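You operate a simulated robot arm through the tools that you are given. There is no shell and no other tool. Be economical: measure what you need, move in short steps, check, and stop when the job is done.

The job below is to be done with a simulated robot arm. You get a single attempt, and the scene is never put back.

## Task
Brush thread lock on the patch by the silver bolt, then tighten that bolt to 45 Nm.
Fine: brush back in its stand, wrench back; leave the gold bolt.

It is judged by the outcome, as a careful person would: the job done as asked, and still so three seconds after it is handed in. It fails if anything else is knocked over, pushed out of place, dropped, spilled or broken.

## Robot
A 7-joint arm with a two-finger parallel gripper, fixed in place. Base frame: the origin is at the foot of the arm, x ahead of it, y to its left, z up; the work surface is at about z = 0.88. Lengths are in m, angles in degrees, forces in N, time in s.
With the tool pointing down near the work surface it reaches from about 0.34 to 0.74 m from the base axis. Its first joint turns from -115.0 to 115.0 degrees. Payload 3.91 kg.
Tool frame: the origin (TCP) lies between the finger pads and is the grasp point; the fingertips stand 0.03 m ahead of it; z points along the fingers, y is the line along which they close. Largest opening 0.11 m; finger width 0.02, thickness 0.01; the body of the gripper, 0.048 by 0.112 m, starts 0.055 m behind the TCP.
Orientation is that of the tool frame in the base frame, as a unit quaternion [x, y, z, w]. With the fingers straight down and closing along the base's y, the tool's x points along the base's -x, its y along +y and its z along -z.

## Interface
- The arm moves only by the tool drive_tool. Its argument "moves" is a list of rows, each a list of 3 entries, a list of its own where there are three numbers: the shift along the tool's x, y, z in units of 500 mm (1.0 is 500 mm), then the turn, a rotation vector about the tool's x, y, z in units of 120 degrees (1.0 is 120 degrees), then the gripper command, from -1 (fully open) to 1 (shut), values between in proportion. In form: [[[tx, ty, tz], [ax, ay, az], gripper], ...]. A call has 1 to 20 rows; each row is the pose to reach, as a shift and turn from the pose commanded when the call began, along the tool's axes at that moment. A call with a number of a shift or a turn outside -1 to 1 is refused whole. Rows are played at 5 a second. More than 0.05 m and 8.6 degrees between two rows, or a gripper value outside its range, and nothing of the call is played. Where a pose cannot be reached the arm comes as near as it can. A force on the tool above 40 N (or 10 N above the force at the start of the call, whichever is more), or a blocked arm, ends the call early, and 0.2 s more pass. Each finger travels about 0.108 m/s and halts on what it meets, pressing with about 21 N; the grip force reading is that of the motor and also rises with nothing between the fingers. The clock runs only during rows and for 0.2 s after the last one: add rows that repeat a pose to give the fingers time. It gives the time, the measured TCP pose, the force on the tool (base axes), the opening and the grip force at its end, in the units of the frame above (readings bear some noise).
- Cameras (640 x 400 px; columns grow to the right, rows downward): "scene" is fixed at [0.3979, 0.5019, 1.6388]; the picture's right is [-0.99, -0.14, 0.00], its down [-0.12, 0.85, -0.51] and it looks along [0.07, -0.50, -0.86] (base axes); focal length 314 px, centre (320, 200). "wrist" rides on the gripper at [0.072, 0.017, -0.103] in the tool frame; the picture's right is [-0.23, 0.97, 0.00], its down [-0.76, -0.18, -0.62] and it looks along [-0.61, -0.14, 0.78] (tool axes); focal length 222 px, centre (320, 200). There is no depth. A picture from a camera that has moved, and an enlarged one, comes with that camera's place and axes in the base frame and with its lens. The place of the scene camera against the robot may be out by one fixed shift of up to 0.012 m in any direction.
- camera(camera): a new picture of that camera. No time passes.
- lift_body(by): slides the trunk up (or, below 0, down) by that many m; the arm rides with it, the base frame stays. It gives what a move gives, with no picture.
- enlarge(camera, box): a new picture of the part [left, top, right, bottom] of that camera's present view, enlarged. No time passes.
- job_done(): hands the job in; it is judged then, once.

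Work in short steps. Places have to be worked out from the pictures, the camera data and where the tool is seen: move nearer, look again, correct. Check each grasp and each placing, and mend what went wrong. You have 120 turns and 68 pictures in all, those below and enlarged ones among them. Open the gripper and draw the arm clear of the work before you hand the job in, unless the task says otherwise; then end with one line.

The tools are called after "Emit:" by a JSON object that holds its "op" and its "data". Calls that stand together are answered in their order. drive_tool: Moves the arm, as the interface text tells. Its arguments: {"type":"object","properties":{"moves":{"type":"array"}},"required":["moves"]} The other tools are called the same way: lift_body (by) slides the trunk up or down; camera (camera) takes a picture; enlarge (camera, box) takes an enlarged picture of a part of a camera's view; job_done () hands the job in.

At the start:

```text
time_s: 0.0
tcp_pos: [0.5054, 0.0775, 1.2193]
tool_rot: [-0.001, 1.0, 0.0, 0.0]
contact_force: [0.5, -0.2, 0.3]
opening: 0.1099
gripper_force: 0.1
trunk travel left (down, up): [-0.825, 0.165]
```

scene: 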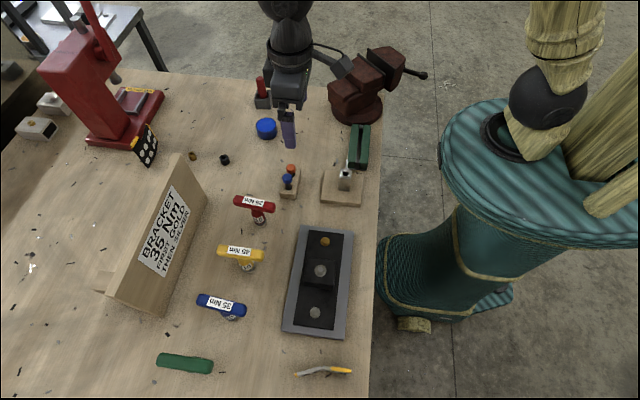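
wrist: 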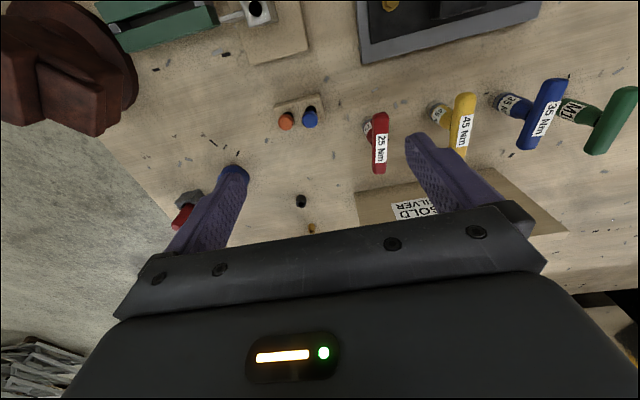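

The scene shows T-handled wrenches (25, 45, 35 Nm), a bracket plate with bolts, and small stands. I'll enlarge the key regions to identify the brush, the patch and the bolts.

Emit:
{"op": "enlarge", "data": {"camera": "scene", "box": [260, 200, 400, 390]}}

Emit:
{"op": "enlarge", "data": {"camera": "scene", "box": [240, 60, 400, 220]}}

Emit:
{"op": "enlarge", "data": {"camera": "scene", "box": [100, 140, 300, 390]}}

```text
2.11 times, centred on (330, 295) of scene
camera zoom: at [0.3979, 0.5019, 1.6388], right [-0.99, -0.14, 0.0], down [-0.12, 0.85, -0.51], along [0.07, -0.5, -0.86], focal length 661 px, centre (299, 0)
```

zoom: 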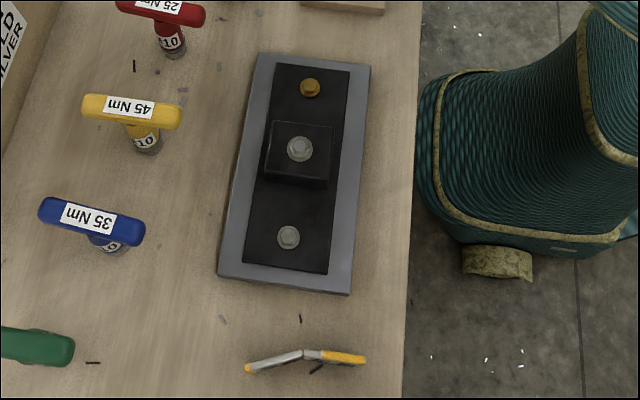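

```text
2.50 times, centred on (320, 140) of scene
camera zoom: at [0.3979, 0.5019, 1.6388], right [-0.99, -0.14, 0.0], down [-0.12, 0.85, -0.51], along [0.07, -0.5, -0.86], focal length 785 px, centre (320, 350)
```

zoom: 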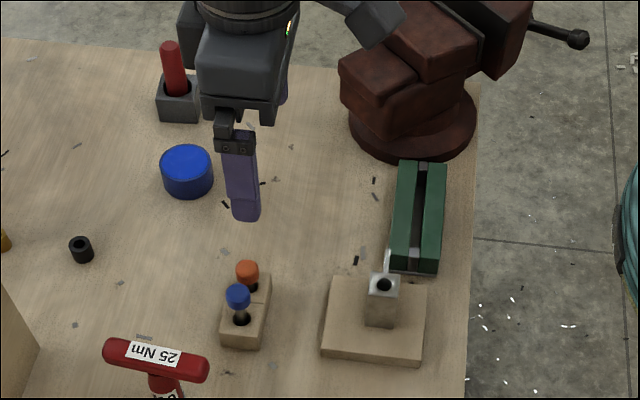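

```text
1.60 times, centred on (200, 265) of scene
camera zoom: at [0.3979, 0.5019, 1.6388], right [-0.99, -0.14, 0.0], down [-0.12, 0.85, -0.51], along [0.07, -0.5, -0.86], focal length 502 px, centre (512, 96)
```

zoom: 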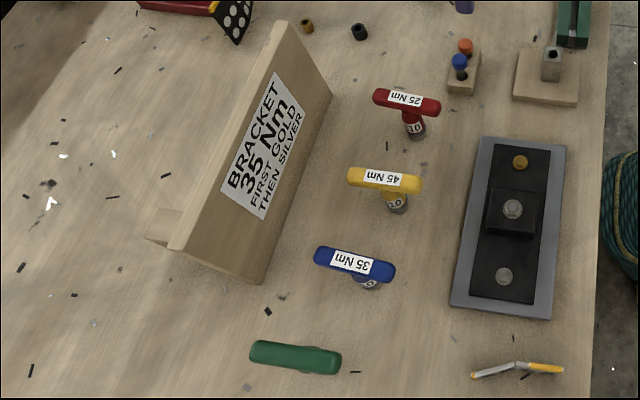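

The two small caps in a stand, the plate with three bolt heads and the wrenches need a closer look. First I'll enlarge the stand and the plate from the current wrist view.

Emit:
{"op": "enlarge", "data": {"camera": "wrist", "box": [230, 0, 430, 220]}}

Emit:
{"op": "drive_tool", "data": {"moves": [[[0.053, 0.055, 0.028], [0, 0, 0], -1], [[0.106, 0.11, 0.057], [0, 0, 0], -1], [[0.159, 0.165, 0.085], [0, 0, 0], -1], [[0.211, 0.22, 0.114], [0, 0, 0], -1], [[0.264, 0.276, 0.143], [0, 0, 0], -1], [[0.317, 0.33, 0.171], [0, 0, 0], -1], [[0.36, 0.386, 0.2], [0, 0, 0], -1], [[0.36, 0.386, 0.2], [0, 0, 0], -1]]}}

Emit:
{"op": "camera", "data": {"camera": "wrist"}}

```text
1.82 times, centred on (330, 110) of wrist
camera zoom: at [0.4309, 0.0938, 1.3226], right [0.23, 0.97, 0.0], down [0.76, -0.18, 0.62], along [0.61, -0.14, -0.78], focal length 404 px, centre (302, 364)
```

zoom: 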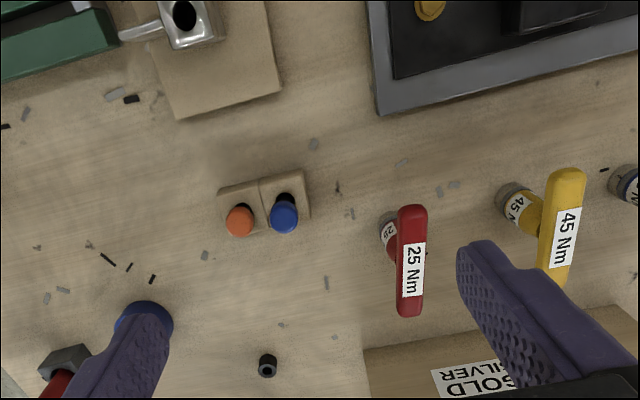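

```text
time_s: 1.8
tcp_pos: [0.3251, 0.2668, 1.1185]
tool_rot: [0.0, 1.0, 0.0, -0.001]
contact_force: [-1.4, 0.1, 0.5]
opening: 0.1101
gripper_force: 0.1
trunk travel left (down, up): [-0.825, 0.165]
```

```text
61 pictures are left
camera wrist: at [0.2517, 0.2828, 1.2214], right [0.23, 0.97, 0.0], down [0.76, -0.18, 0.62], along [0.61, -0.14, -0.78], focal length 222 px, centre (320, 200)
```

wrist: 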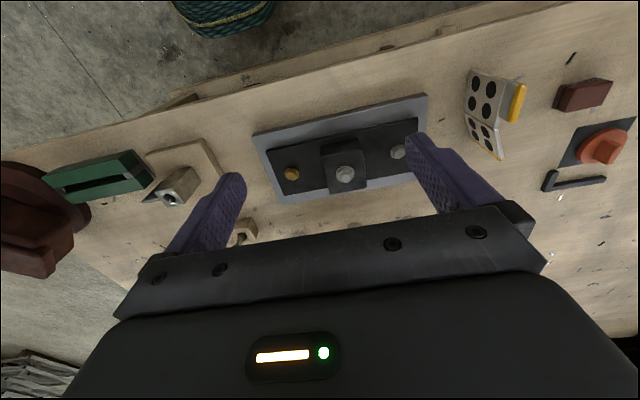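

Now enlarging the plate to distinguish the bolts and find the patch, and viewing the stand behind the red-handled item.

Emit:
{"op": "enlarge", "data": {"camera": "wrist", "box": [240, 80, 440, 210]}}

Emit:
{"op": "enlarge", "data": {"camera": "scene", "box": [280, 220, 360, 345]}}

Emit:
{"op": "enlarge", "data": {"camera": "scene", "box": [240, 60, 320, 210]}}

```text
3.08 times, centred on (340, 145) of wrist
camera zoom: at [0.2517, 0.2828, 1.2214], right [0.23, 0.97, 0.0], down [0.76, -0.18, 0.62], along [0.61, -0.14, -0.78], focal length 684 px, centre (258, 369)
```

zoom: 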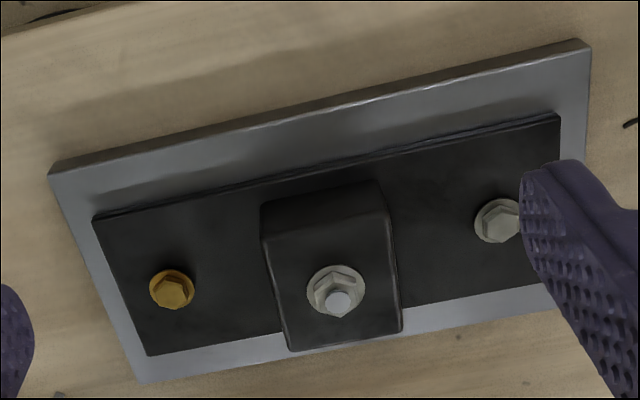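

```text
3.20 times, centred on (320, 282) of scene
camera zoom: at [0.3979, 0.5019, 1.6388], right [-0.99, -0.14, 0.0], down [-0.12, 0.85, -0.51], along [0.07, -0.5, -0.86], focal length 1004 px, centre (320, -64)
```

zoom: 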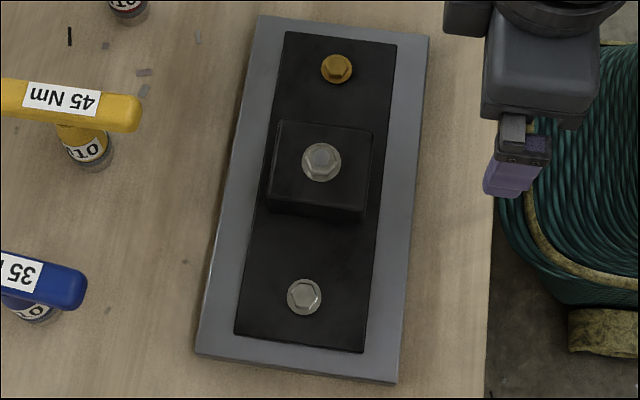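

```text
2.67 times, centred on (280, 135) of scene
camera zoom: at [0.3979, 0.5019, 1.6388], right [-0.99, -0.14, 0.0], down [-0.12, 0.85, -0.51], along [0.07, -0.5, -0.86], focal length 837 px, centre (427, 373)
```

zoom: 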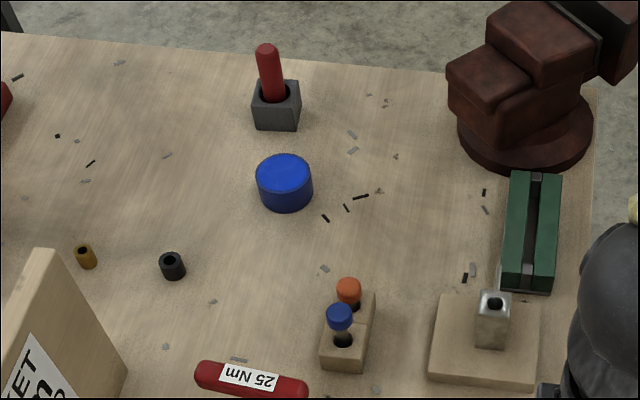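

The +y bolt looks silver and the middle one is a nut-like head on a block; no patch is obvious yet. I'll move over the small stands to look at the brush candidates.

Emit:
{"op": "drive_tool", "data": {"moves": [[[-0.034, -0.077, 0], [0, 0, 0], -1], [[-0.068, -0.154, 0], [0, 0, 0], -1], [[-0.101, -0.23, 0], [0, 0, 0], -1], [[-0.135, -0.307, 0], [0, 0, 0], -1], [[-0.169, -0.384, 0], [0, 0, 0], -1], [[-0.202, -0.46, 0], [0, 0, 0], -1], [[-0.236, -0.537, 0], [0, 0, 0], -1], [[-0.27, -0.614, 0], [0, 0, 0], -1], [[-0.27, -0.614, 0], [0, 0, 0], -1]]}}

Emit:
{"op": "camera", "data": {"camera": "wrist"}}

```text
time_s: 3.8
tcp_pos: [0.4605, -0.0367, 1.1195]
tool_rot: [0.0, 1.0, 0.001, 0.0]
contact_force: [-0.2, 0.0, -0.3]
opening: 0.1097
gripper_force: 0.0
trunk travel left (down, up): [-0.825, 0.165]
```

```text
57 pictures are left
camera wrist: at [0.3872, -0.0202, 1.2241], right [0.23, 0.97, 0.0], down [0.76, -0.18, 0.62], along [0.61, -0.14, -0.78], focal length 222 px, centre (320, 200)
```

wrist: 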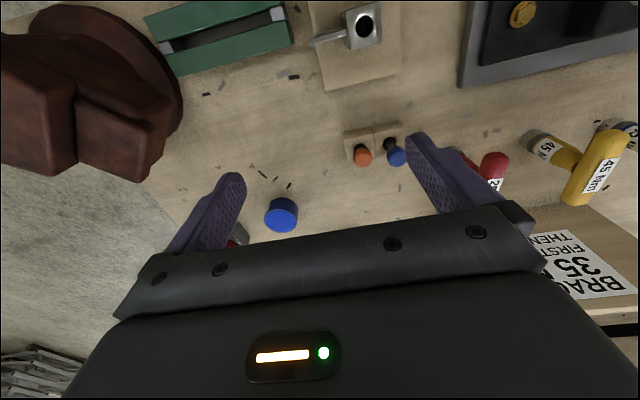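

Emit:
{"op": "enlarge", "data": {"camera": "wrist", "box": [220, 100, 440, 250]}}

Emit:
{"op": "enlarge", "data": {"camera": "wrist", "box": [480, 100, 640, 220]}}

```text
2.67 times, centred on (330, 175) of wrist
camera zoom: at [0.3872, -0.0202, 1.2241], right [0.23, 0.97, 0.0], down [0.76, -0.18, 0.62], along [0.61, -0.14, -0.78], focal length 592 px, centre (293, 267)
```

zoom: 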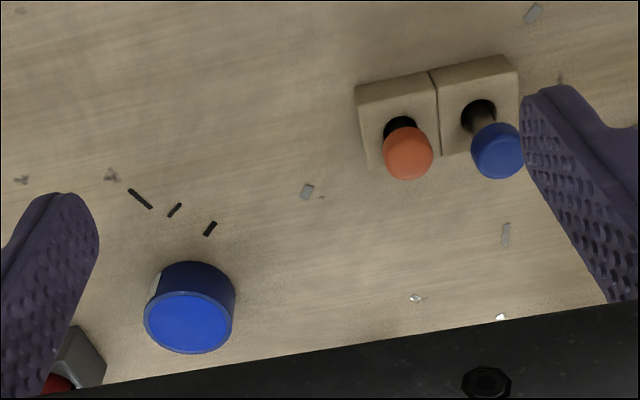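

```text
3.33 times, centred on (560, 160) of wrist
camera zoom: at [0.3872, -0.0202, 1.2241], right [0.23, 0.97, 0.0], down [0.76, -0.18, 0.62], along [0.61, -0.14, -0.78], focal length 740 px, centre (-480, 333)
```

zoom: 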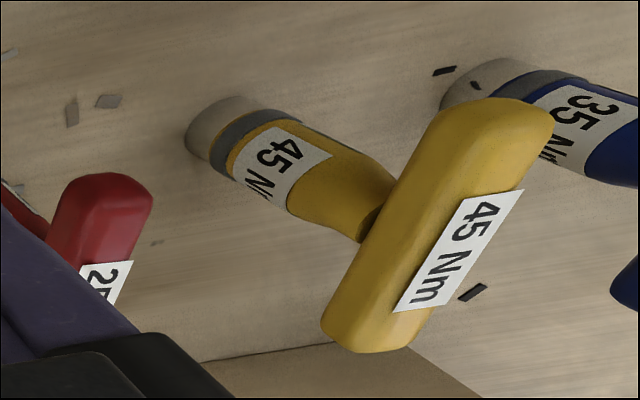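

The pot is blue with perhaps a side label, and a red-handled thing stands in a grey holder further back. I'll move towards them for a clear look.

Emit:
{"op": "drive_tool", "data": {"moves": [[[-0.06, -0.056, -0.015], [0, 0, 0], -1], [[-0.12, -0.113, -0.03], [0, 0, 0], -1], [[-0.18, -0.17, -0.045], [0, 0, 0], -1], [[-0.24, -0.226, -0.06], [0, 0, 0], -1], [[-0.24, -0.226, -0.06], [0, 0, 0], -1]]}}

Emit:
{"op": "camera", "data": {"camera": "wrist"}}

```text
time_s: 5.0
tcp_pos: [0.5811, -0.1524, 1.1487]
tool_rot: [0.0, 1.0, -0.001, 0.0]
contact_force: [-0.2, -0.9, 0.9]
opening: 0.1103
gripper_force: 0.1
trunk travel left (down, up): [-0.825, 0.165]
```

```text
54 pictures are left
camera wrist: at [0.5066, -0.1363, 1.2525], right [0.23, 0.97, 0.0], down [0.76, -0.18, 0.62], along [0.61, -0.14, -0.78], focal length 222 px, centre (320, 200)
```

wrist: 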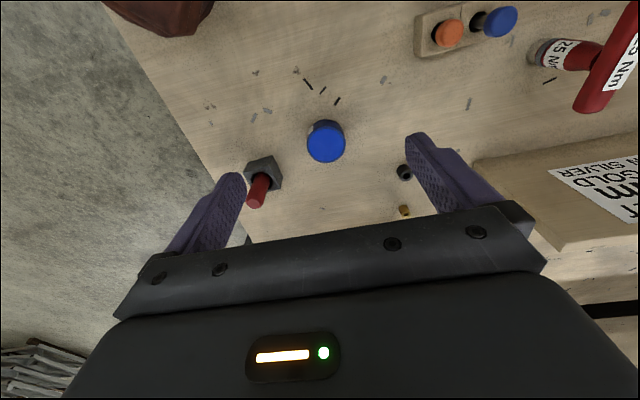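

Emit:
{"op": "enlarge", "data": {"camera": "wrist", "box": [220, 100, 380, 220]}}

Emit:
{"op": "enlarge", "data": {"camera": "wrist", "box": [400, 0, 540, 80]}}

```text
3.33 times, centred on (300, 160) of wrist
camera zoom: at [0.5066, -0.1363, 1.2525], right [0.23, 0.97, 0.0], down [0.76, -0.18, 0.62], along [0.61, -0.14, -0.78], focal length 740 px, centre (387, 333)
```

zoom: 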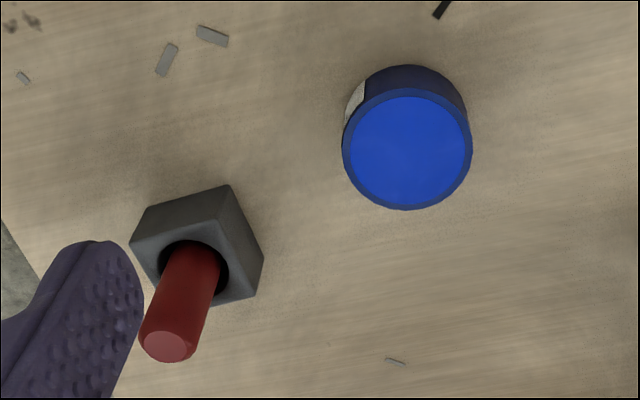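

```text
4.57 times, centred on (470, 40) of wrist
camera zoom: at [0.5066, -0.1363, 1.2525], right [0.23, 0.97, 0.0], down [0.76, -0.18, 0.62], along [0.61, -0.14, -0.78], focal length 1015 px, centre (-366, 931)
```

zoom: 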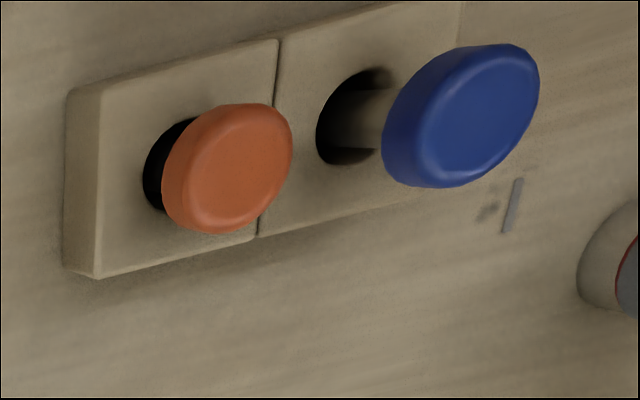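

The blue open pot (thread lock) and the red-handled brush in a grey stand are clear; the orange/blue ones look like plug gauges. Now I'll go to the plate for a closer look at the silver bolt to find the patch.

Emit:
{"op": "drive_tool", "data": {"moves": [[[0.04, 0.08, 0], [0, 0, 0], -1], [[0.08, 0.16, 0], [0, 0, 0], -1], [[0.12, 0.24, 0], [0, 0, 0], -1], [[0.16, 0.32, 0], [0, 0, 0], -1], [[0.2, 0.4, 0], [0, 0, 0], -1], [[0.24, 0.48, 0], [0, 0, 0], -1], [[0.28, 0.56, 0], [0, 0, 0], -1], [[0.32, 0.64, 0], [0, 0, 0], -1], [[0.36, 0.72, 0], [0, 0, 0], -1], [[0.4, 0.8, 0], [0, 0, 0], -1], [[0.44, 0.88, 0.03], [0, 0, 0], -1], [[0.48, 0.94, 0.08], [0, 0, 0], -1], [[0.5, 0.98, 0.13], [0, 0, 0], -1], [[0.5, 0.98, 0.18], [0, 0, 0], -1], [[0.5, 0.98, 0.18], [0, 0, 0], -1]]}}

Emit:
{"op": "enlarge", "data": {"camera": "wrist", "box": [180, 40, 460, 215]}}

```text
time_s: 8.2
tcp_pos: [0.328, 0.3419, 1.0585]
tool_rot: [0.0, 1.0, 0.0, 0.0]
contact_force: [0.2, 0.3, -0.5]
opening: 0.11
gripper_force: 0.0
trunk travel left (down, up): [-0.825, 0.165]
```

```text
2.29 times, centred on (320, 128) of wrist
camera zoom: at [0.2543, 0.3578, 1.1623], right [0.23, 0.97, 0.0], down [0.76, -0.18, 0.62], along [0.61, -0.14, -0.78], focal length 508 px, centre (320, 366)
```

zoom: 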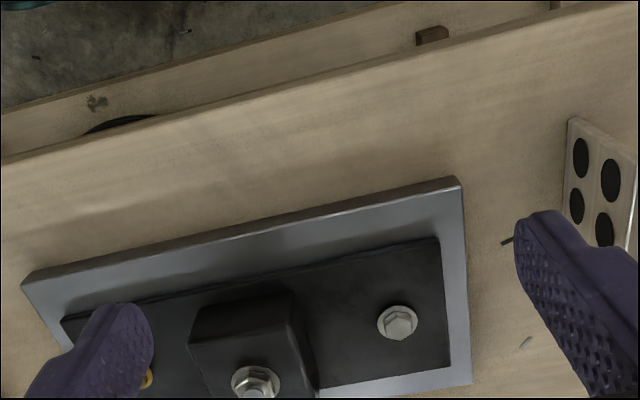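

No patch visible yet; zooming tightly around the silver bolt from both cameras.

Emit:
{"op": "enlarge", "data": {"camera": "wrist", "box": [290, 140, 390, 205]}}

Emit:
{"op": "enlarge", "data": {"camera": "scene", "box": [290, 280, 345, 335]}}

```text
6.15 times, centred on (340, 172) of wrist
camera zoom: at [0.2543, 0.3578, 1.1623], right [0.23, 0.97, 0.0], down [0.76, -0.18, 0.62], along [0.61, -0.14, -0.78], focal length 1367 px, centre (197, 369)
```

zoom: 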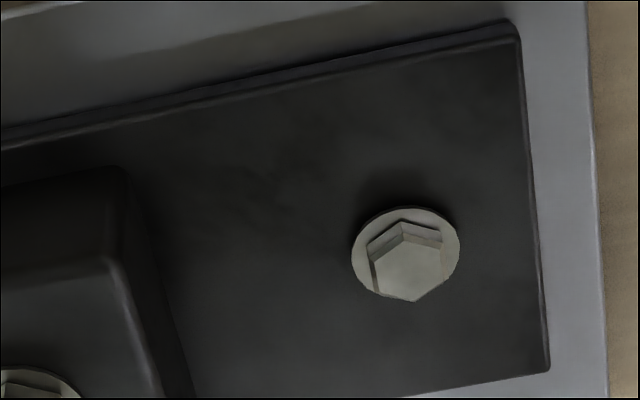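

```text
7.27 times, centred on (318, 308) of scene
camera zoom: at [0.3979, 0.5019, 1.6388], right [-0.99, -0.14, 0.0], down [-0.12, 0.85, -0.51], along [0.07, -0.5, -0.86], focal length 2283 px, centre (338, -582)
```

zoom: 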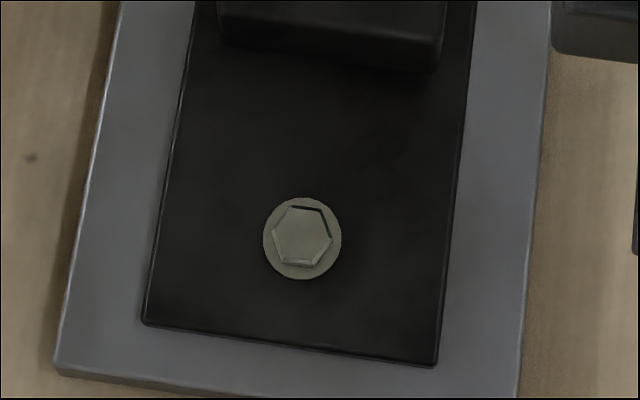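

Not visible on the near sides. Checking the centre block and the scene camera at high zoom.

Emit:
{"op": "drive_tool", "data": {"moves": [[[-0.05, -0.06, 0], [0, 0, 0], -1], [[-0.1, -0.1, 0], [0, 0, 0], -1], [[-0.1, -0.1, 0], [0, 0, 0], -1]]}}

Emit:
{"op": "enlarge", "data": {"camera": "wrist", "box": [200, 60, 420, 210]}}

Emit:
{"op": "enlarge", "data": {"camera": "scene", "box": [295, 230, 350, 290]}}

```text
time_s: 9.0
tcp_pos: [0.3802, 0.2903, 1.0572]
tool_rot: [0.0, 1.0, 0.0, 0.0]
contact_force: [0.0, -0.1, -0.4]
opening: 0.1097
gripper_force: 0.0
trunk travel left (down, up): [-0.825, 0.165]
```

```text
2.67 times, centred on (310, 135) of wrist
camera zoom: at [0.3062, 0.3064, 1.1612], right [0.23, 0.97, 0.0], down [0.76, -0.18, 0.62], along [0.61, -0.14, -0.78], focal length 592 px, centre (347, 373)
```

zoom: 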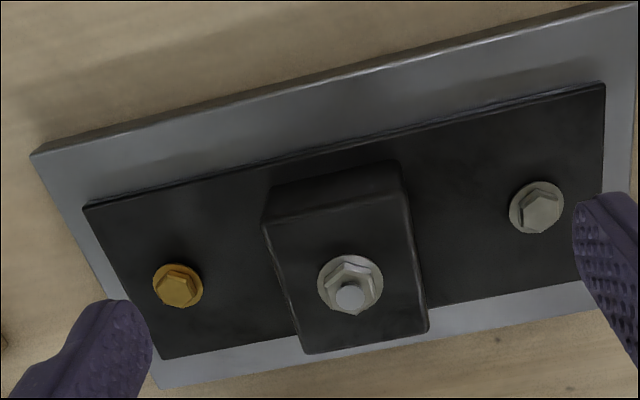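

```text
6.67 times, centred on (322, 260) of scene
camera zoom: at [0.3979, 0.5019, 1.6388], right [-0.99, -0.14, 0.0], down [-0.12, 0.85, -0.51], along [0.07, -0.5, -0.86], focal length 2092 px, centre (303, -200)
```

zoom: 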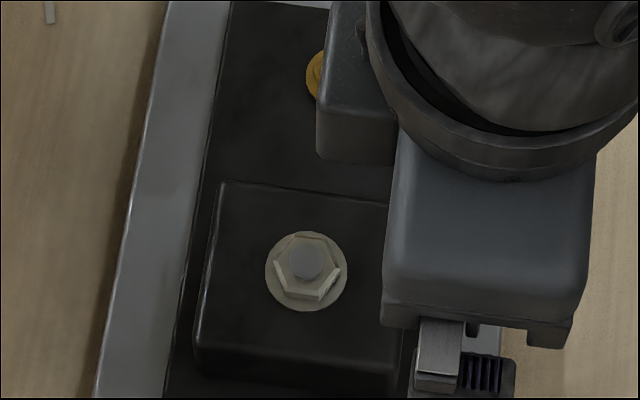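

Still none seen; I'll get the wrist camera closer over the silver bolt and zoom on the whole surroundings.

Emit:
{"op": "drive_tool", "data": {"moves": [[[0.01, 0.06, 0.06], [0, 0, 0], -1], [[0.02, 0.13, 0.1], [0, 0, 0], -1], [[0.02, 0.13, 0.1], [0, 0, 0], -1]]}}

Emit:
{"op": "enlarge", "data": {"camera": "wrist", "box": [190, 40, 430, 200]}}

```text
time_s: 9.8
tcp_pos: [0.3697, 0.3552, 1.0061]
tool_rot: [0.0, 1.0, 0.0, 0.0]
contact_force: [0.6, 0.5, 0.0]
opening: 0.1099
gripper_force: 0.1
trunk travel left (down, up): [-0.825, 0.165]
```

```text
2.50 times, centred on (310, 120) of wrist
camera zoom: at [0.2965, 0.3719, 1.11], right [0.23, 0.97, 0.0], down [0.76, -0.18, 0.62], along [0.61, -0.14, -0.78], focal length 555 px, centre (345, 400)
```

zoom: 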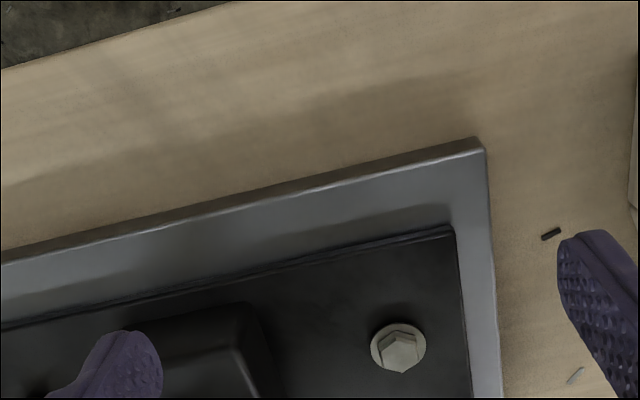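

I'll zoom harder on the black area around the silver bolt from here.

Emit:
{"op": "enlarge", "data": {"camera": "wrist", "box": [280, 130, 380, 200]}}

Emit:
{"op": "camera", "data": {"camera": "wrist"}}

```text
5.71 times, centred on (330, 165) of wrist
camera zoom: at [0.2965, 0.3719, 1.11], right [0.23, 0.97, 0.0], down [0.76, -0.18, 0.62], along [0.61, -0.14, -0.78], focal length 1269 px, centre (263, 400)
```

zoom: 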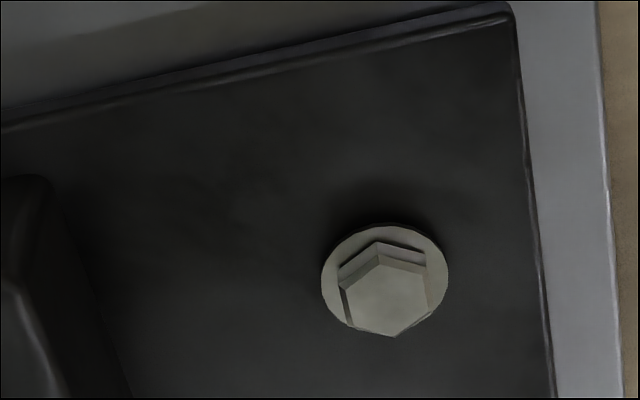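

```text
44 pictures are left
camera wrist: at [0.2965, 0.3719, 1.11], right [0.23, 0.97, 0.0], down [0.76, -0.18, 0.62], along [0.61, -0.14, -0.78], focal length 222 px, centre (320, 200)
```

wrist: 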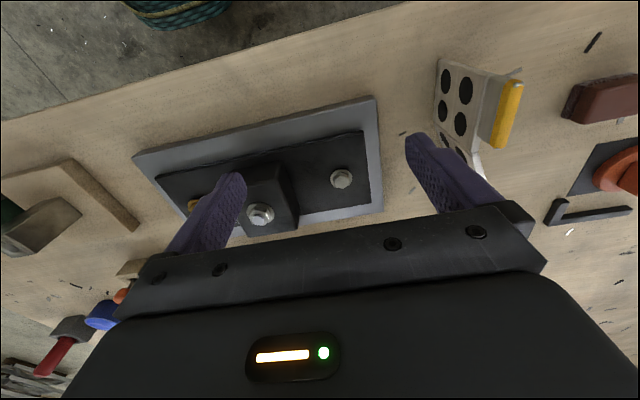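

A patch isn't visually distinct from the black plate, so I'll judge it as the plate area beside the silver (+y) bolt and watch for coating. Triangulation puts the brush upright at about (0.698, -0.285), top z 0.989, stand top 0.922; pot at (0.660, -0.161), rim 0.918. I'll raise and travel to the brush.

Emit:
{"op": "drive_tool", "data": {"moves": [[[0, 0, -0.09], [0, 0, 0], -1], [[0, 0, -0.18], [0, 0, 0], -1], [[0, 0, -0.268], [0, 0, 0], -1], [[-0.04, -0.09, -0.268], [0, 0, 0], -1], [[-0.08, -0.18, -0.268], [0, 0, 0], -1], [[-0.12, -0.27, -0.268], [0, 0, 0], -1], [[-0.16, -0.36, -0.268], [0, 0, 0], -1], [[-0.2, -0.45, -0.268], [0, 0, 0], -1], [[-0.24, -0.54, -0.268], [0, 0, 0], -1], [[-0.28, -0.63, -0.268], [0, 0, 0], -1], [[-0.32, -0.72, -0.268], [0, 0, 0], -1], [[-0.36, -0.81, -0.268], [0, 0, 0], -1]]}}

Emit:
{"op": "drive_tool", "data": {"moves": [[[-0.045, -0.08, 0], [0, 0, 0], -1], [[-0.09, -0.16, 0], [0, 0, 0], -1], [[-0.135, -0.24, 0], [0, 0, 0], -1], [[-0.18, -0.32, 0], [0, 0, 0], -1], [[-0.225, -0.4, 0], [0, 0, 0], -1], [[-0.26, -0.47, 0], [0, 0, 0], -1], [[-0.29, -0.47, 0], [0, 0, 0], -1], [[-0.29, -0.47, 0], [0, 0, 0], -1]]}}

Emit:
{"op": "camera", "data": {"camera": "wrist"}}

```text
time_s: 12.4
tcp_pos: [0.5502, -0.0541, 1.1414]
tool_rot: [0.001, 1.0, 0.0, 0.0]
contact_force: [0.7, 0.3, -0.3]
opening: 0.11
gripper_force: 0.0
trunk travel left (down, up): [-0.825, 0.165]
```

```text
time_s: 14.2
tcp_pos: [0.6924, -0.285, 1.1445]
tool_rot: [0.0, 1.0, 0.0, 0.0]
contact_force: [-0.2, -0.1, -0.1]
opening: 0.1101
gripper_force: 0.1
trunk travel left (down, up): [-0.825, 0.165]
```

```text
43 pictures are left
camera wrist: at [0.6188, -0.2697, 1.2478], right [0.23, 0.97, 0.0], down [0.76, -0.18, 0.62], along [0.61, -0.14, -0.78], focal length 222 px, centre (320, 200)
```

wrist: 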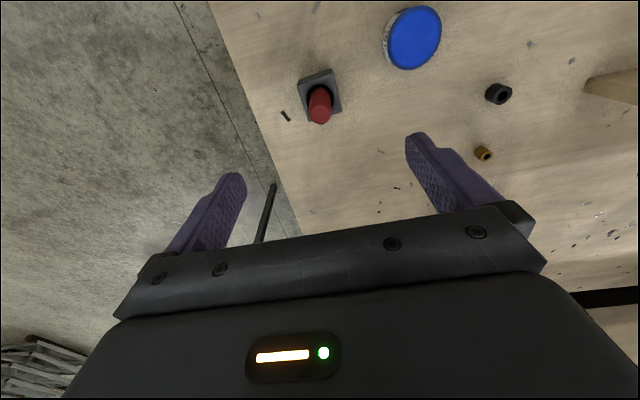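

The brush top re-measures to (0.700, -0.288). Descending with open fingers to z≈0.965.

Emit:
{"op": "drive_tool", "data": {"moves": [[[-0.014, -0.005, 0.09], [0, 0, 0], -1], [[-0.014, -0.005, 0.18], [0, 0, 0], -1], [[-0.014, -0.005, 0.26], [0, 0, 0], -1], [[-0.014, -0.005, 0.31], [0, 0, 0], -1], [[-0.014, -0.005, 0.359], [0, 0, 0], -1], [[-0.014, -0.005, 0.359], [0, 0, 0], -1]]}}

Emit:
{"op": "enlarge", "data": {"camera": "scene", "box": [210, 50, 310, 150]}}

Emit:
{"op": "camera", "data": {"camera": "wrist"}}

```text
time_s: 15.6
tcp_pos: [0.6996, -0.2872, 0.9619]
tool_rot: [0.001, 1.0, 0.0, 0.001]
contact_force: [-0.4, -0.4, -0.9]
opening: 0.1101
gripper_force: 0.1
out of reach, approached as far as the arm can: row 1
trunk travel left (down, up): [-0.825, 0.165]
```

```text
4.00 times, centred on (260, 100) of scene
camera zoom: at [0.3979, 0.5019, 1.6388], right [-0.99, -0.14, 0.0], down [-0.12, 0.85, -0.51], along [0.07, -0.5, -0.86], focal length 1256 px, centre (560, 600)
```

zoom: 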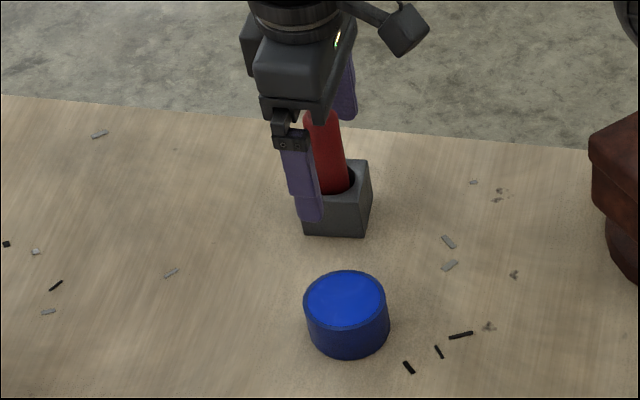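

```text
41 pictures are left
camera wrist: at [0.6259, -0.2706, 1.0668], right [0.23, 0.97, 0.0], down [0.76, -0.18, 0.62], along [0.61, -0.14, -0.78], focal length 222 px, centre (320, 200)
```

wrist: 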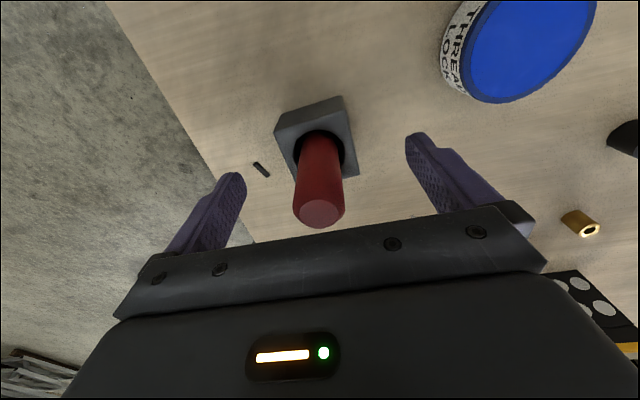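

The pot is labelled THREAD LOCK, confirming the plan. The handle is centred between the fingers; closing.

Emit:
{"op": "drive_tool", "data": {"moves": [[[0.008, 0, 0], [0, 0, 0], -1], [[0.008, 0, 0], [0, 0, 0], 0], [[0.008, 0, 0], [0, 0, 0], 1], [[0.008, 0, 0], [0, 0, 0], 1], [[0.008, 0, 0], [0, 0, 0], 1], [[0.008, 0, 0], [0, 0, 0], 1]]}}

Emit:
{"op": "drive_tool", "data": {"moves": [[[0, 0, -0.05], [0, 0, 0], 1], [[0, 0, -0.1], [0, 0, 0], 1], [[0, 0, -0.18], [0, 0, 0], 1], [[0, 0, -0.24], [0, 0, 0], 1], [[0, 0, -0.24], [0, 0, 0], 1]]}}

Emit:
{"op": "enlarge", "data": {"camera": "scene", "box": [210, 30, 330, 150]}}

Emit:
{"op": "camera", "data": {"camera": "wrist"}}

```text
time_s: 17.0
tcp_pos: [0.6969, -0.287, 0.9633]
tool_rot: [0.0, 1.0, 0.0, 0.0]
contact_force: [0.2, 0.1, 0.6]
opening: 0.027
gripper_force: 20.8
trunk travel left (down, up): [-0.825, 0.165]
```

```text
time_s: 18.2
tcp_pos: [0.6966, -0.2844, 1.0838]
tool_rot: [0.0, 1.0, 0.0, 0.0]
contact_force: [0.1, 0.1, 0.0]
opening: 0.0267
gripper_force: 21.3
trunk travel left (down, up): [-0.825, 0.165]
```

```text
3.33 times, centred on (270, 90) of scene
camera zoom: at [0.3979, 0.5019, 1.6388], right [-0.99, -0.14, 0.0], down [-0.12, 0.85, -0.51], along [0.07, -0.5, -0.86], focal length 1046 px, centre (487, 567)
```

zoom: 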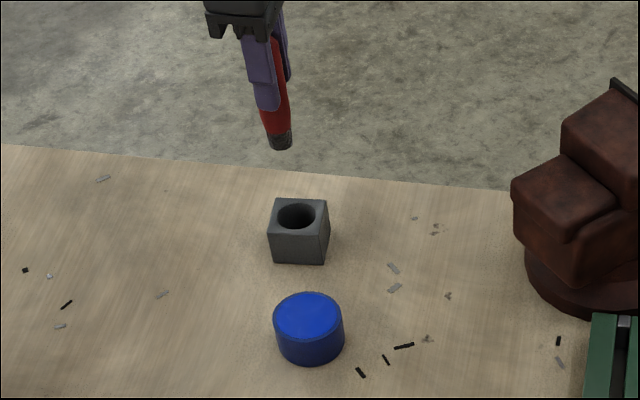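

```text
39 pictures are left
camera wrist: at [0.6238, -0.2692, 1.1881], right [0.23, 0.97, 0.0], down [0.76, -0.18, 0.62], along [0.61, -0.14, -0.78], focal length 222 px, centre (320, 200)
```

wrist: 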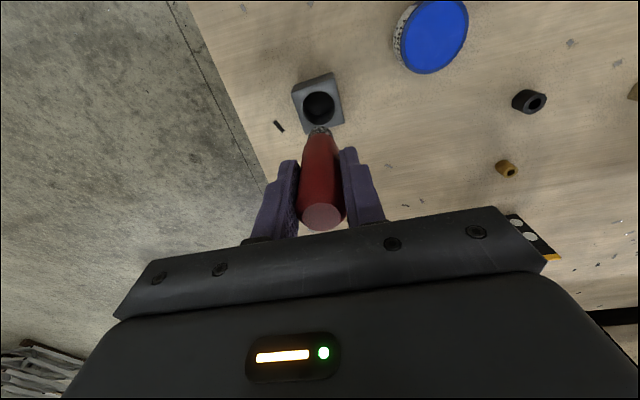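

Brush held, its tip about 0.074 m below the TCP. Now over the pot, dip to tip z≈0.898, hold briefly and lift.

Emit:
{"op": "drive_tool", "data": {"moves": [[[0.027, 0.082, 0], [0, 0, 0], 1], [[0.053, 0.163, 0], [0, 0, 0], 1], [[0.079, 0.245, 0], [0, 0, 0], 1], [[0.079, 0.245, 0], [0, 0, 0], 1], [[0.079, 0.245, 0.08], [0, 0, 0], 1], [[0.079, 0.245, 0.15], [0, 0, 0], 1], [[0.079, 0.245, 0.19], [0, 0, 0], 1], [[0.079, 0.245, 0.224], [0, 0, 0], 1], [[0.079, 0.245, 0.224], [0, 0, 0], 1], [[0.079, 0.245, 0.224], [0, 0, 0], 1], [[0.079, 0.245, 0.224], [0, 0, 0], 1]]}}

Emit:
{"op": "enlarge", "data": {"camera": "scene", "box": [210, 50, 330, 170]}}

```text
time_s: 20.6
tcp_pos: [0.658, -0.1634, 0.9736]
tool_rot: [0.0, 1.0, 0.0, 0.001]
contact_force: [3.0, -0.9, 14.2]
opening: 0.0272
gripper_force: 21.3
trunk travel left (down, up): [-0.825, 0.165]
```

```text
3.33 times, centred on (270, 110) of scene
camera zoom: at [0.3979, 0.5019, 1.6388], right [-0.99, -0.14, 0.0], down [-0.12, 0.85, -0.51], along [0.07, -0.5, -0.86], focal length 1046 px, centre (487, 500)
```

zoom: 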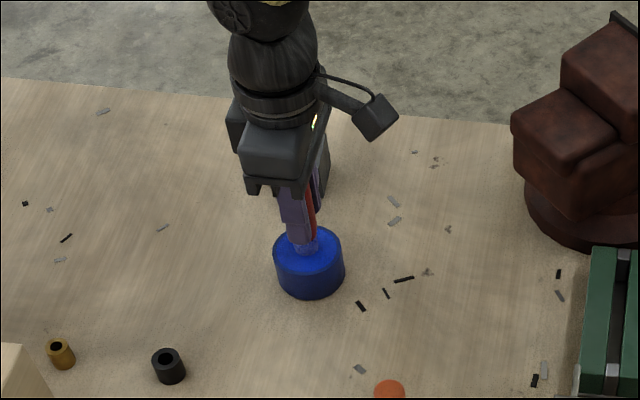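

A 14 N upward force shows the tip met something firm (shallow surface). It's dipped enough; lifting and checking the tip.

Emit:
{"op": "drive_tool", "data": {"moves": [[[0, 0, -0.04], [0, 0, 0], 1], [[0, 0, -0.12], [0, 0, 0], 1], [[0, 0, -0.2], [0, 0, 0], 1], [[0, 0, -0.26], [0, 0, 0], 1], [[0, 0, -0.26], [0, 0, 0], 1]]}}

Emit:
{"op": "enlarge", "data": {"camera": "scene", "box": [210, 30, 330, 150]}}

Emit:
{"op": "camera", "data": {"camera": "wrist"}}

```text
time_s: 21.8
tcp_pos: [0.6581, -0.165, 1.1001]
tool_rot: [0.001, 1.0, 0.0, -0.002]
contact_force: [0.3, -0.1, -1.0]
opening: 0.0271
gripper_force: 21.2
trunk travel left (down, up): [-0.825, 0.165]
```

```text
3.33 times, centred on (270, 90) of scene
camera zoom: at [0.3979, 0.5019, 1.6388], right [-0.99, -0.14, 0.0], down [-0.12, 0.85, -0.51], along [0.07, -0.5, -0.86], focal length 1046 px, centre (487, 567)
```

zoom: 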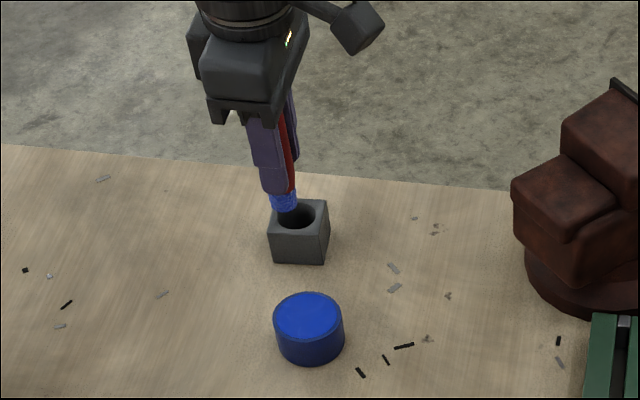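

```text
36 pictures are left
camera wrist: at [0.5849, -0.1479, 1.2045], right [0.23, 0.97, 0.0], down [0.76, -0.18, 0.62], along [0.61, -0.14, -0.78], focal length 222 px, centre (320, 200)
```

wrist: 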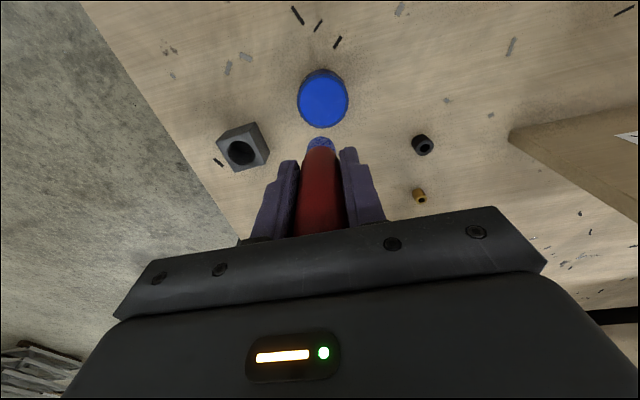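

The tip is coated blue, and it slid up in the grip (tip now 0.059 below TCP). Comparing two wrist views, a faint dark spot sits consistently near (0.41, 0.34), beside the silver bolt at (0.430, 0.365), so that is likely the patch. Travelling there high.

Emit:
{"op": "drive_tool", "data": {"moves": [[[0, 0, -0.06], [0, 0, 0], 1], [[0, 0, -0.12], [0, 0, 0], 1], [[0.05, 0.08, -0.12], [0, 0, 0], 1], [[0.1, 0.16, -0.12], [0, 0, 0], 1], [[0.15, 0.24, -0.12], [0, 0, 0], 1], [[0.2, 0.32, -0.12], [0, 0, 0], 1], [[0.25, 0.4, -0.12], [0, 0, 0], 1], [[0.3, 0.48, -0.12], [0, 0, 0], 1], [[0.35, 0.56, -0.12], [0, 0, 0], 1], [[0.4, 0.64, -0.12], [0, 0, 0], 1], [[0.44, 0.72, -0.12], [0, 0, 0], 1], [[0.48, 0.8, -0.12], [0, 0, 0], 1], [[0.5, 0.88, -0.12], [0, 0, 0], 1], [[0.5, 0.95, -0.12], [0, 0, 0], 1], [[0.5, 1.0, -0.12], [0, 0, 0], 1], [[0.5, 1.0, -0.06], [0, 0, 0], 1], [[0.5, 1.0, 0], [0, 0, 0], 1], [[0.5, 1.0, 0.08], [0, 0, 0], 1], [[0.5, 1.0, 0.14], [0, 0, 0], 1], [[0.5, 1.0, 0.14], [0, 0, 0], 1]]}}

Emit:
{"op": "camera", "data": {"camera": "wrist"}}

Emit:
{"op": "enlarge", "data": {"camera": "scene", "box": [270, 220, 370, 340]}}

```text
time_s: 26.0
tcp_pos: [0.4071, 0.3338, 1.031]
tool_rot: [0.0, 1.0, 0.0, 0.001]
contact_force: [0.5, -0.4, 0.4]
opening: 0.0271
gripper_force: 20.8
trunk travel left (down, up): [-0.825, 0.165]
```

```text
35 pictures are left
camera wrist: at [0.3335, 0.3503, 1.1355], right [0.23, 0.97, 0.0], down [0.76, -0.18, 0.62], along [0.61, -0.14, -0.78], focal length 222 px, centre (320, 200)
```

wrist: 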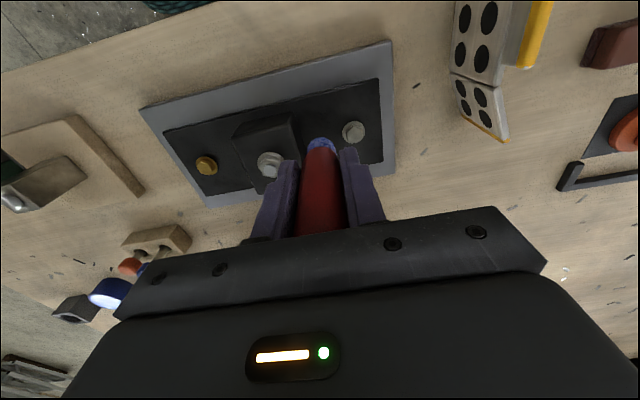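

```text
3.33 times, centred on (320, 280) of scene
camera zoom: at [0.3979, 0.5019, 1.6388], right [-0.99, -0.14, 0.0], down [-0.12, 0.85, -0.51], along [0.07, -0.5, -0.86], focal length 1046 px, centre (320, -67)
```

zoom: 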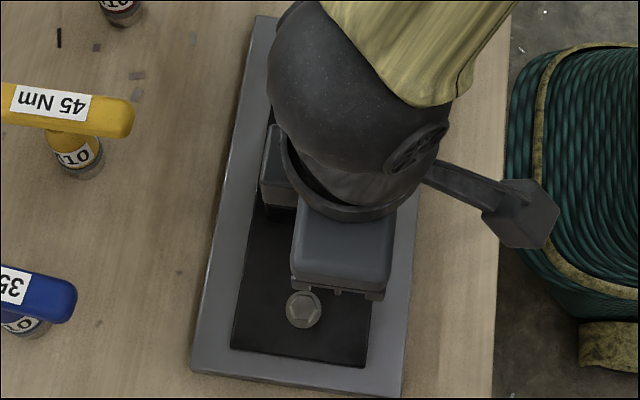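

Zooming to the region around brush and bolt before lowering.

Emit:
{"op": "enlarge", "data": {"camera": "wrist", "box": [270, 70, 400, 170]}}

```text
4.00 times, centred on (335, 120) of wrist
camera zoom: at [0.3335, 0.3503, 1.1355], right [0.23, 0.97, 0.0], down [0.76, -0.18, 0.62], along [0.61, -0.14, -0.78], focal length 888 px, centre (260, 520)
```

zoom: 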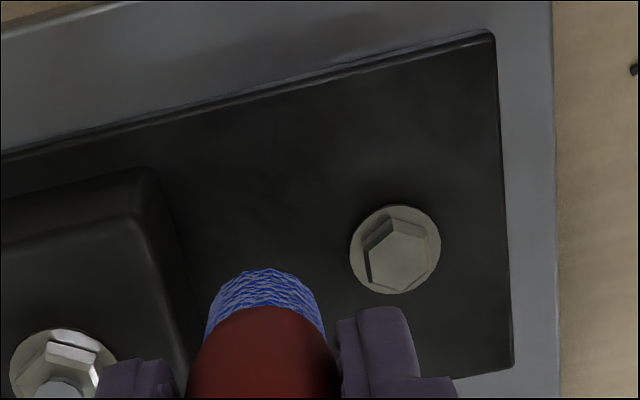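

Lowering to near contact in small steps, at about (0.408, 0.337).

Emit:
{"op": "drive_tool", "data": {"moves": [[[0, 0.006, 0.05], [0, 0, 0], 1], [[0, 0.006, 0.1], [0, 0, 0], 1], [[0, 0.006, 0.125], [0, 0, 0], 1], [[0, 0.006, 0.132], [0, 0, 0], 1], [[0, 0.006, 0.136], [0, 0, 0], 1], [[0, 0.006, 0.136], [0, 0, 0], 1]]}}

```text
time_s: 27.4
tcp_pos: [0.4077, 0.3383, 0.9627]
tool_rot: [0.0, 1.0, 0.001, 0.001]
contact_force: [0.1, 1.2, 8.5]
opening: 0.0269
gripper_force: 21.1
trunk travel left (down, up): [-0.825, 0.165]
```

Contact at 8.5 N. Now a few gentle strokes, slightly relieved, along x beside the bolt.

Emit:
{"op": "drive_tool", "data": {"moves": [[[0.02, 0, -0.001], [0, 0, 0], 1], [[0, 0, -0.001], [0, 0, 0], 1], [[-0.02, 0, -0.001], [0, 0, 0], 1], [[-0.04, -0.006, -0.001], [0, 0, 0], 1], [[-0.02, 0, -0.001], [0, 0, 0], 1], [[0, 0.006, -0.001], [0, 0, 0], 1], [[0.02, 0.01, -0.001], [0, 0, 0], 1], [[0, 0, -0.001], [0, 0, 0], 1]]}}

Emit:
{"op": "drive_tool", "data": {"moves": [[[0, 0, -0.04], [0, 0, 0], 1], [[0, 0, -0.1], [0, 0, 0], 1], [[0.05, 0, -0.14], [0, 0, 0], 1], [[0.08, 0, -0.14], [0, 0, 0], 1], [[0.08, 0, -0.14], [0, 0, 0], 1]]}}

Emit:
{"op": "camera", "data": {"camera": "wrist"}}

Emit:
{"op": "enlarge", "data": {"camera": "scene", "box": [270, 240, 370, 340]}}

```text
time_s: 29.2
tcp_pos: [0.4064, 0.3392, 0.9627]
tool_rot: [0.001, 1.0, 0.001, 0.001]
contact_force: [-3.2, 2.5, 14.5]
opening: 0.0273
gripper_force: 21.4
trunk travel left (down, up): [-0.825, 0.165]
```

```text
time_s: 30.4
tcp_pos: [0.3668, 0.3399, 1.0344]
tool_rot: [-0.001, 1.0, 0.0, 0.0]
contact_force: [-0.6, 0.7, -0.2]
opening: 0.027
gripper_force: 20.2
trunk travel left (down, up): [-0.825, 0.165]
```

```text
32 pictures are left
camera wrist: at [0.2931, 0.3552, 1.1376], right [0.23, 0.97, 0.0], down [0.76, -0.18, 0.62], along [0.61, -0.14, -0.78], focal length 222 px, centre (320, 200)
```

wrist: 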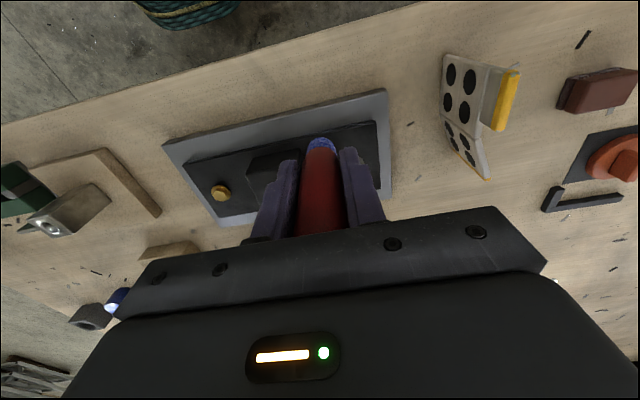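

```text
4.00 times, centred on (320, 290) of scene
camera zoom: at [0.3979, 0.5019, 1.6388], right [-0.99, -0.14, 0.0], down [-0.12, 0.85, -0.51], along [0.07, -0.5, -0.86], focal length 1256 px, centre (320, -160)
```

zoom: 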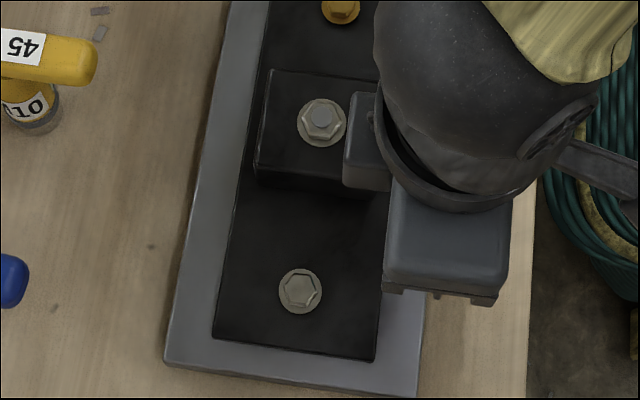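

The brushed area is hidden; I'll move aside to inspect it.

Emit:
{"op": "drive_tool", "data": {"moves": [[[0, 0, -0.08], [0, 0, 0], 1], [[0, -0.09, -0.12], [0, 0, 0], 1], [[0, -0.18, -0.12], [0, 0, 0], 1], [[0, -0.25, -0.12], [0, 0, 0], 1], [[0, -0.25, -0.12], [0, 0, 0], 1]]}}

Emit:
{"op": "enlarge", "data": {"camera": "scene", "box": [280, 250, 360, 340]}}

Emit:
{"op": "enlarge", "data": {"camera": "wrist", "box": [350, 80, 480, 200]}}

```text
time_s: 31.6
tcp_pos: [0.3672, 0.2132, 1.095]
tool_rot: [0.0, 1.0, 0.0, -0.001]
contact_force: [-0.1, 0.1, -0.9]
opening: 0.0269
gripper_force: 21.1
trunk travel left (down, up): [-0.825, 0.165]
```

```text
4.44 times, centred on (320, 295) of scene
camera zoom: at [0.3979, 0.5019, 1.6388], right [-0.99, -0.14, 0.0], down [-0.12, 0.85, -0.51], along [0.07, -0.5, -0.86], focal length 1395 px, centre (320, -222)
```

zoom: 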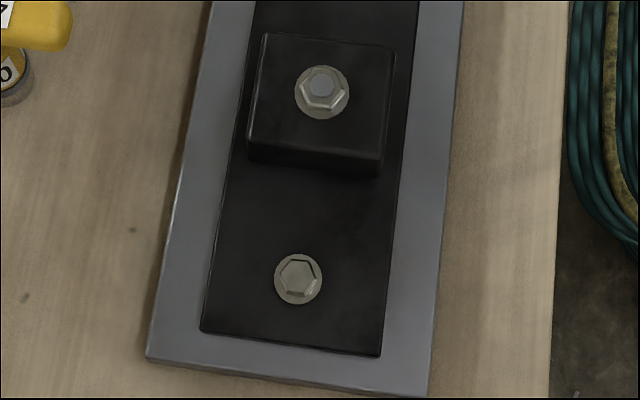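

```text
3.33 times, centred on (415, 140) of wrist
camera zoom: at [0.2943, 0.2297, 1.1979], right [0.23, 0.97, 0.0], down [0.76, -0.18, 0.62], along [0.61, -0.14, -0.78], focal length 740 px, centre (3, 400)
```

zoom: 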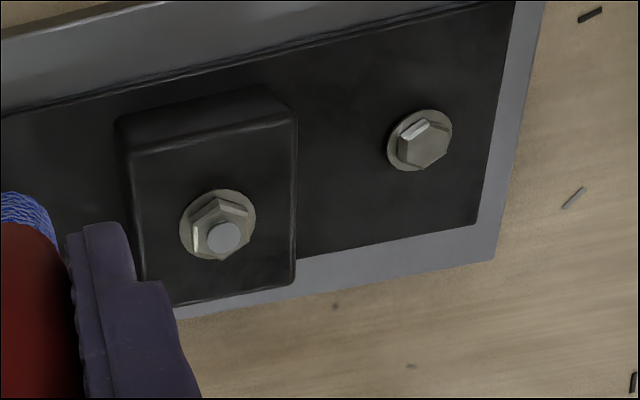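

No coat is visible where I brushed, so the patch may lie elsewhere around the bolt. Zooming in tightly from here.

Emit:
{"op": "enlarge", "data": {"camera": "wrist", "box": [430, 95, 510, 165]}}

Emit:
{"op": "enlarge", "data": {"camera": "scene", "box": [295, 285, 340, 330]}}

```text
5.71 times, centred on (470, 130) of wrist
camera zoom: at [0.2943, 0.2297, 1.1979], right [0.23, 0.97, 0.0], down [0.76, -0.18, 0.62], along [0.61, -0.14, -0.78], focal length 1269 px, centre (-537, 600)
```

zoom: 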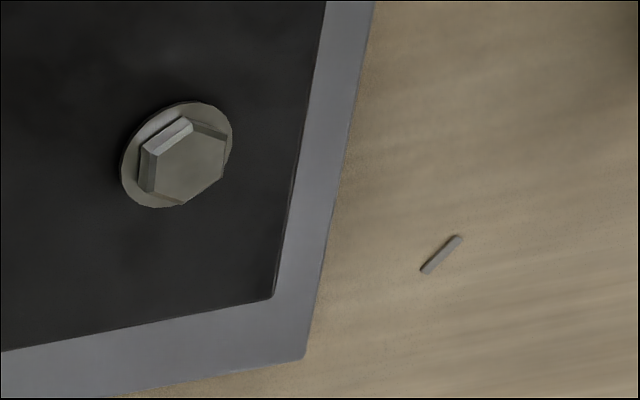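

```text
8.89 times, centred on (318, 308) of scene
camera zoom: at [0.3979, 0.5019, 1.6388], right [-0.99, -0.14, 0.0], down [-0.12, 0.85, -0.51], along [0.07, -0.5, -0.86], focal length 2790 px, centre (342, -756)
```

zoom: 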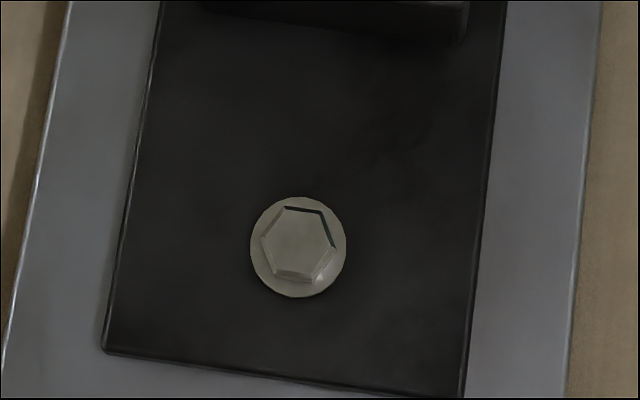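

A faint dark spot remains at (0.41, 0.335) with no blue on it. I'll brush again with firm slow strokes there and around the bolt's free sides, keeping fingers clear of the block (top z≈0.942, edge y≈0.308).

Emit:
{"op": "drive_tool", "data": {"moves": [[[-0.02, 0.08, 0], [0, 0, 0], 1], [[-0.04, 0.16, 0], [0, 0, 0], 1], [[-0.066, 0.25, 0], [0, 0, 0], 1], [[-0.066, 0.264, 0.08], [0, 0, 0], 1], [[-0.066, 0.264, 0.16], [0, 0, 0], 1], [[-0.066, 0.264, 0.22], [0, 0, 0], 1], [[-0.066, 0.264, 0.25], [0, 0, 0], 1], [[-0.066, 0.264, 0.262], [0, 0, 0], 1], [[-0.066, 0.264, 0.267], [0, 0, 0], 1], [[-0.066, 0.264, 0.267], [0, 0, 0], 1]]}}

```text
time_s: 33.8
tcp_pos: [0.4003, 0.3461, 0.9604]
tool_rot: [0.0, 1.0, 0.001, 0.001]
contact_force: [0.5, 0.8, 15.8]
opening: 0.0275
gripper_force: 20.7
trunk travel left (down, up): [-0.825, 0.165]
```

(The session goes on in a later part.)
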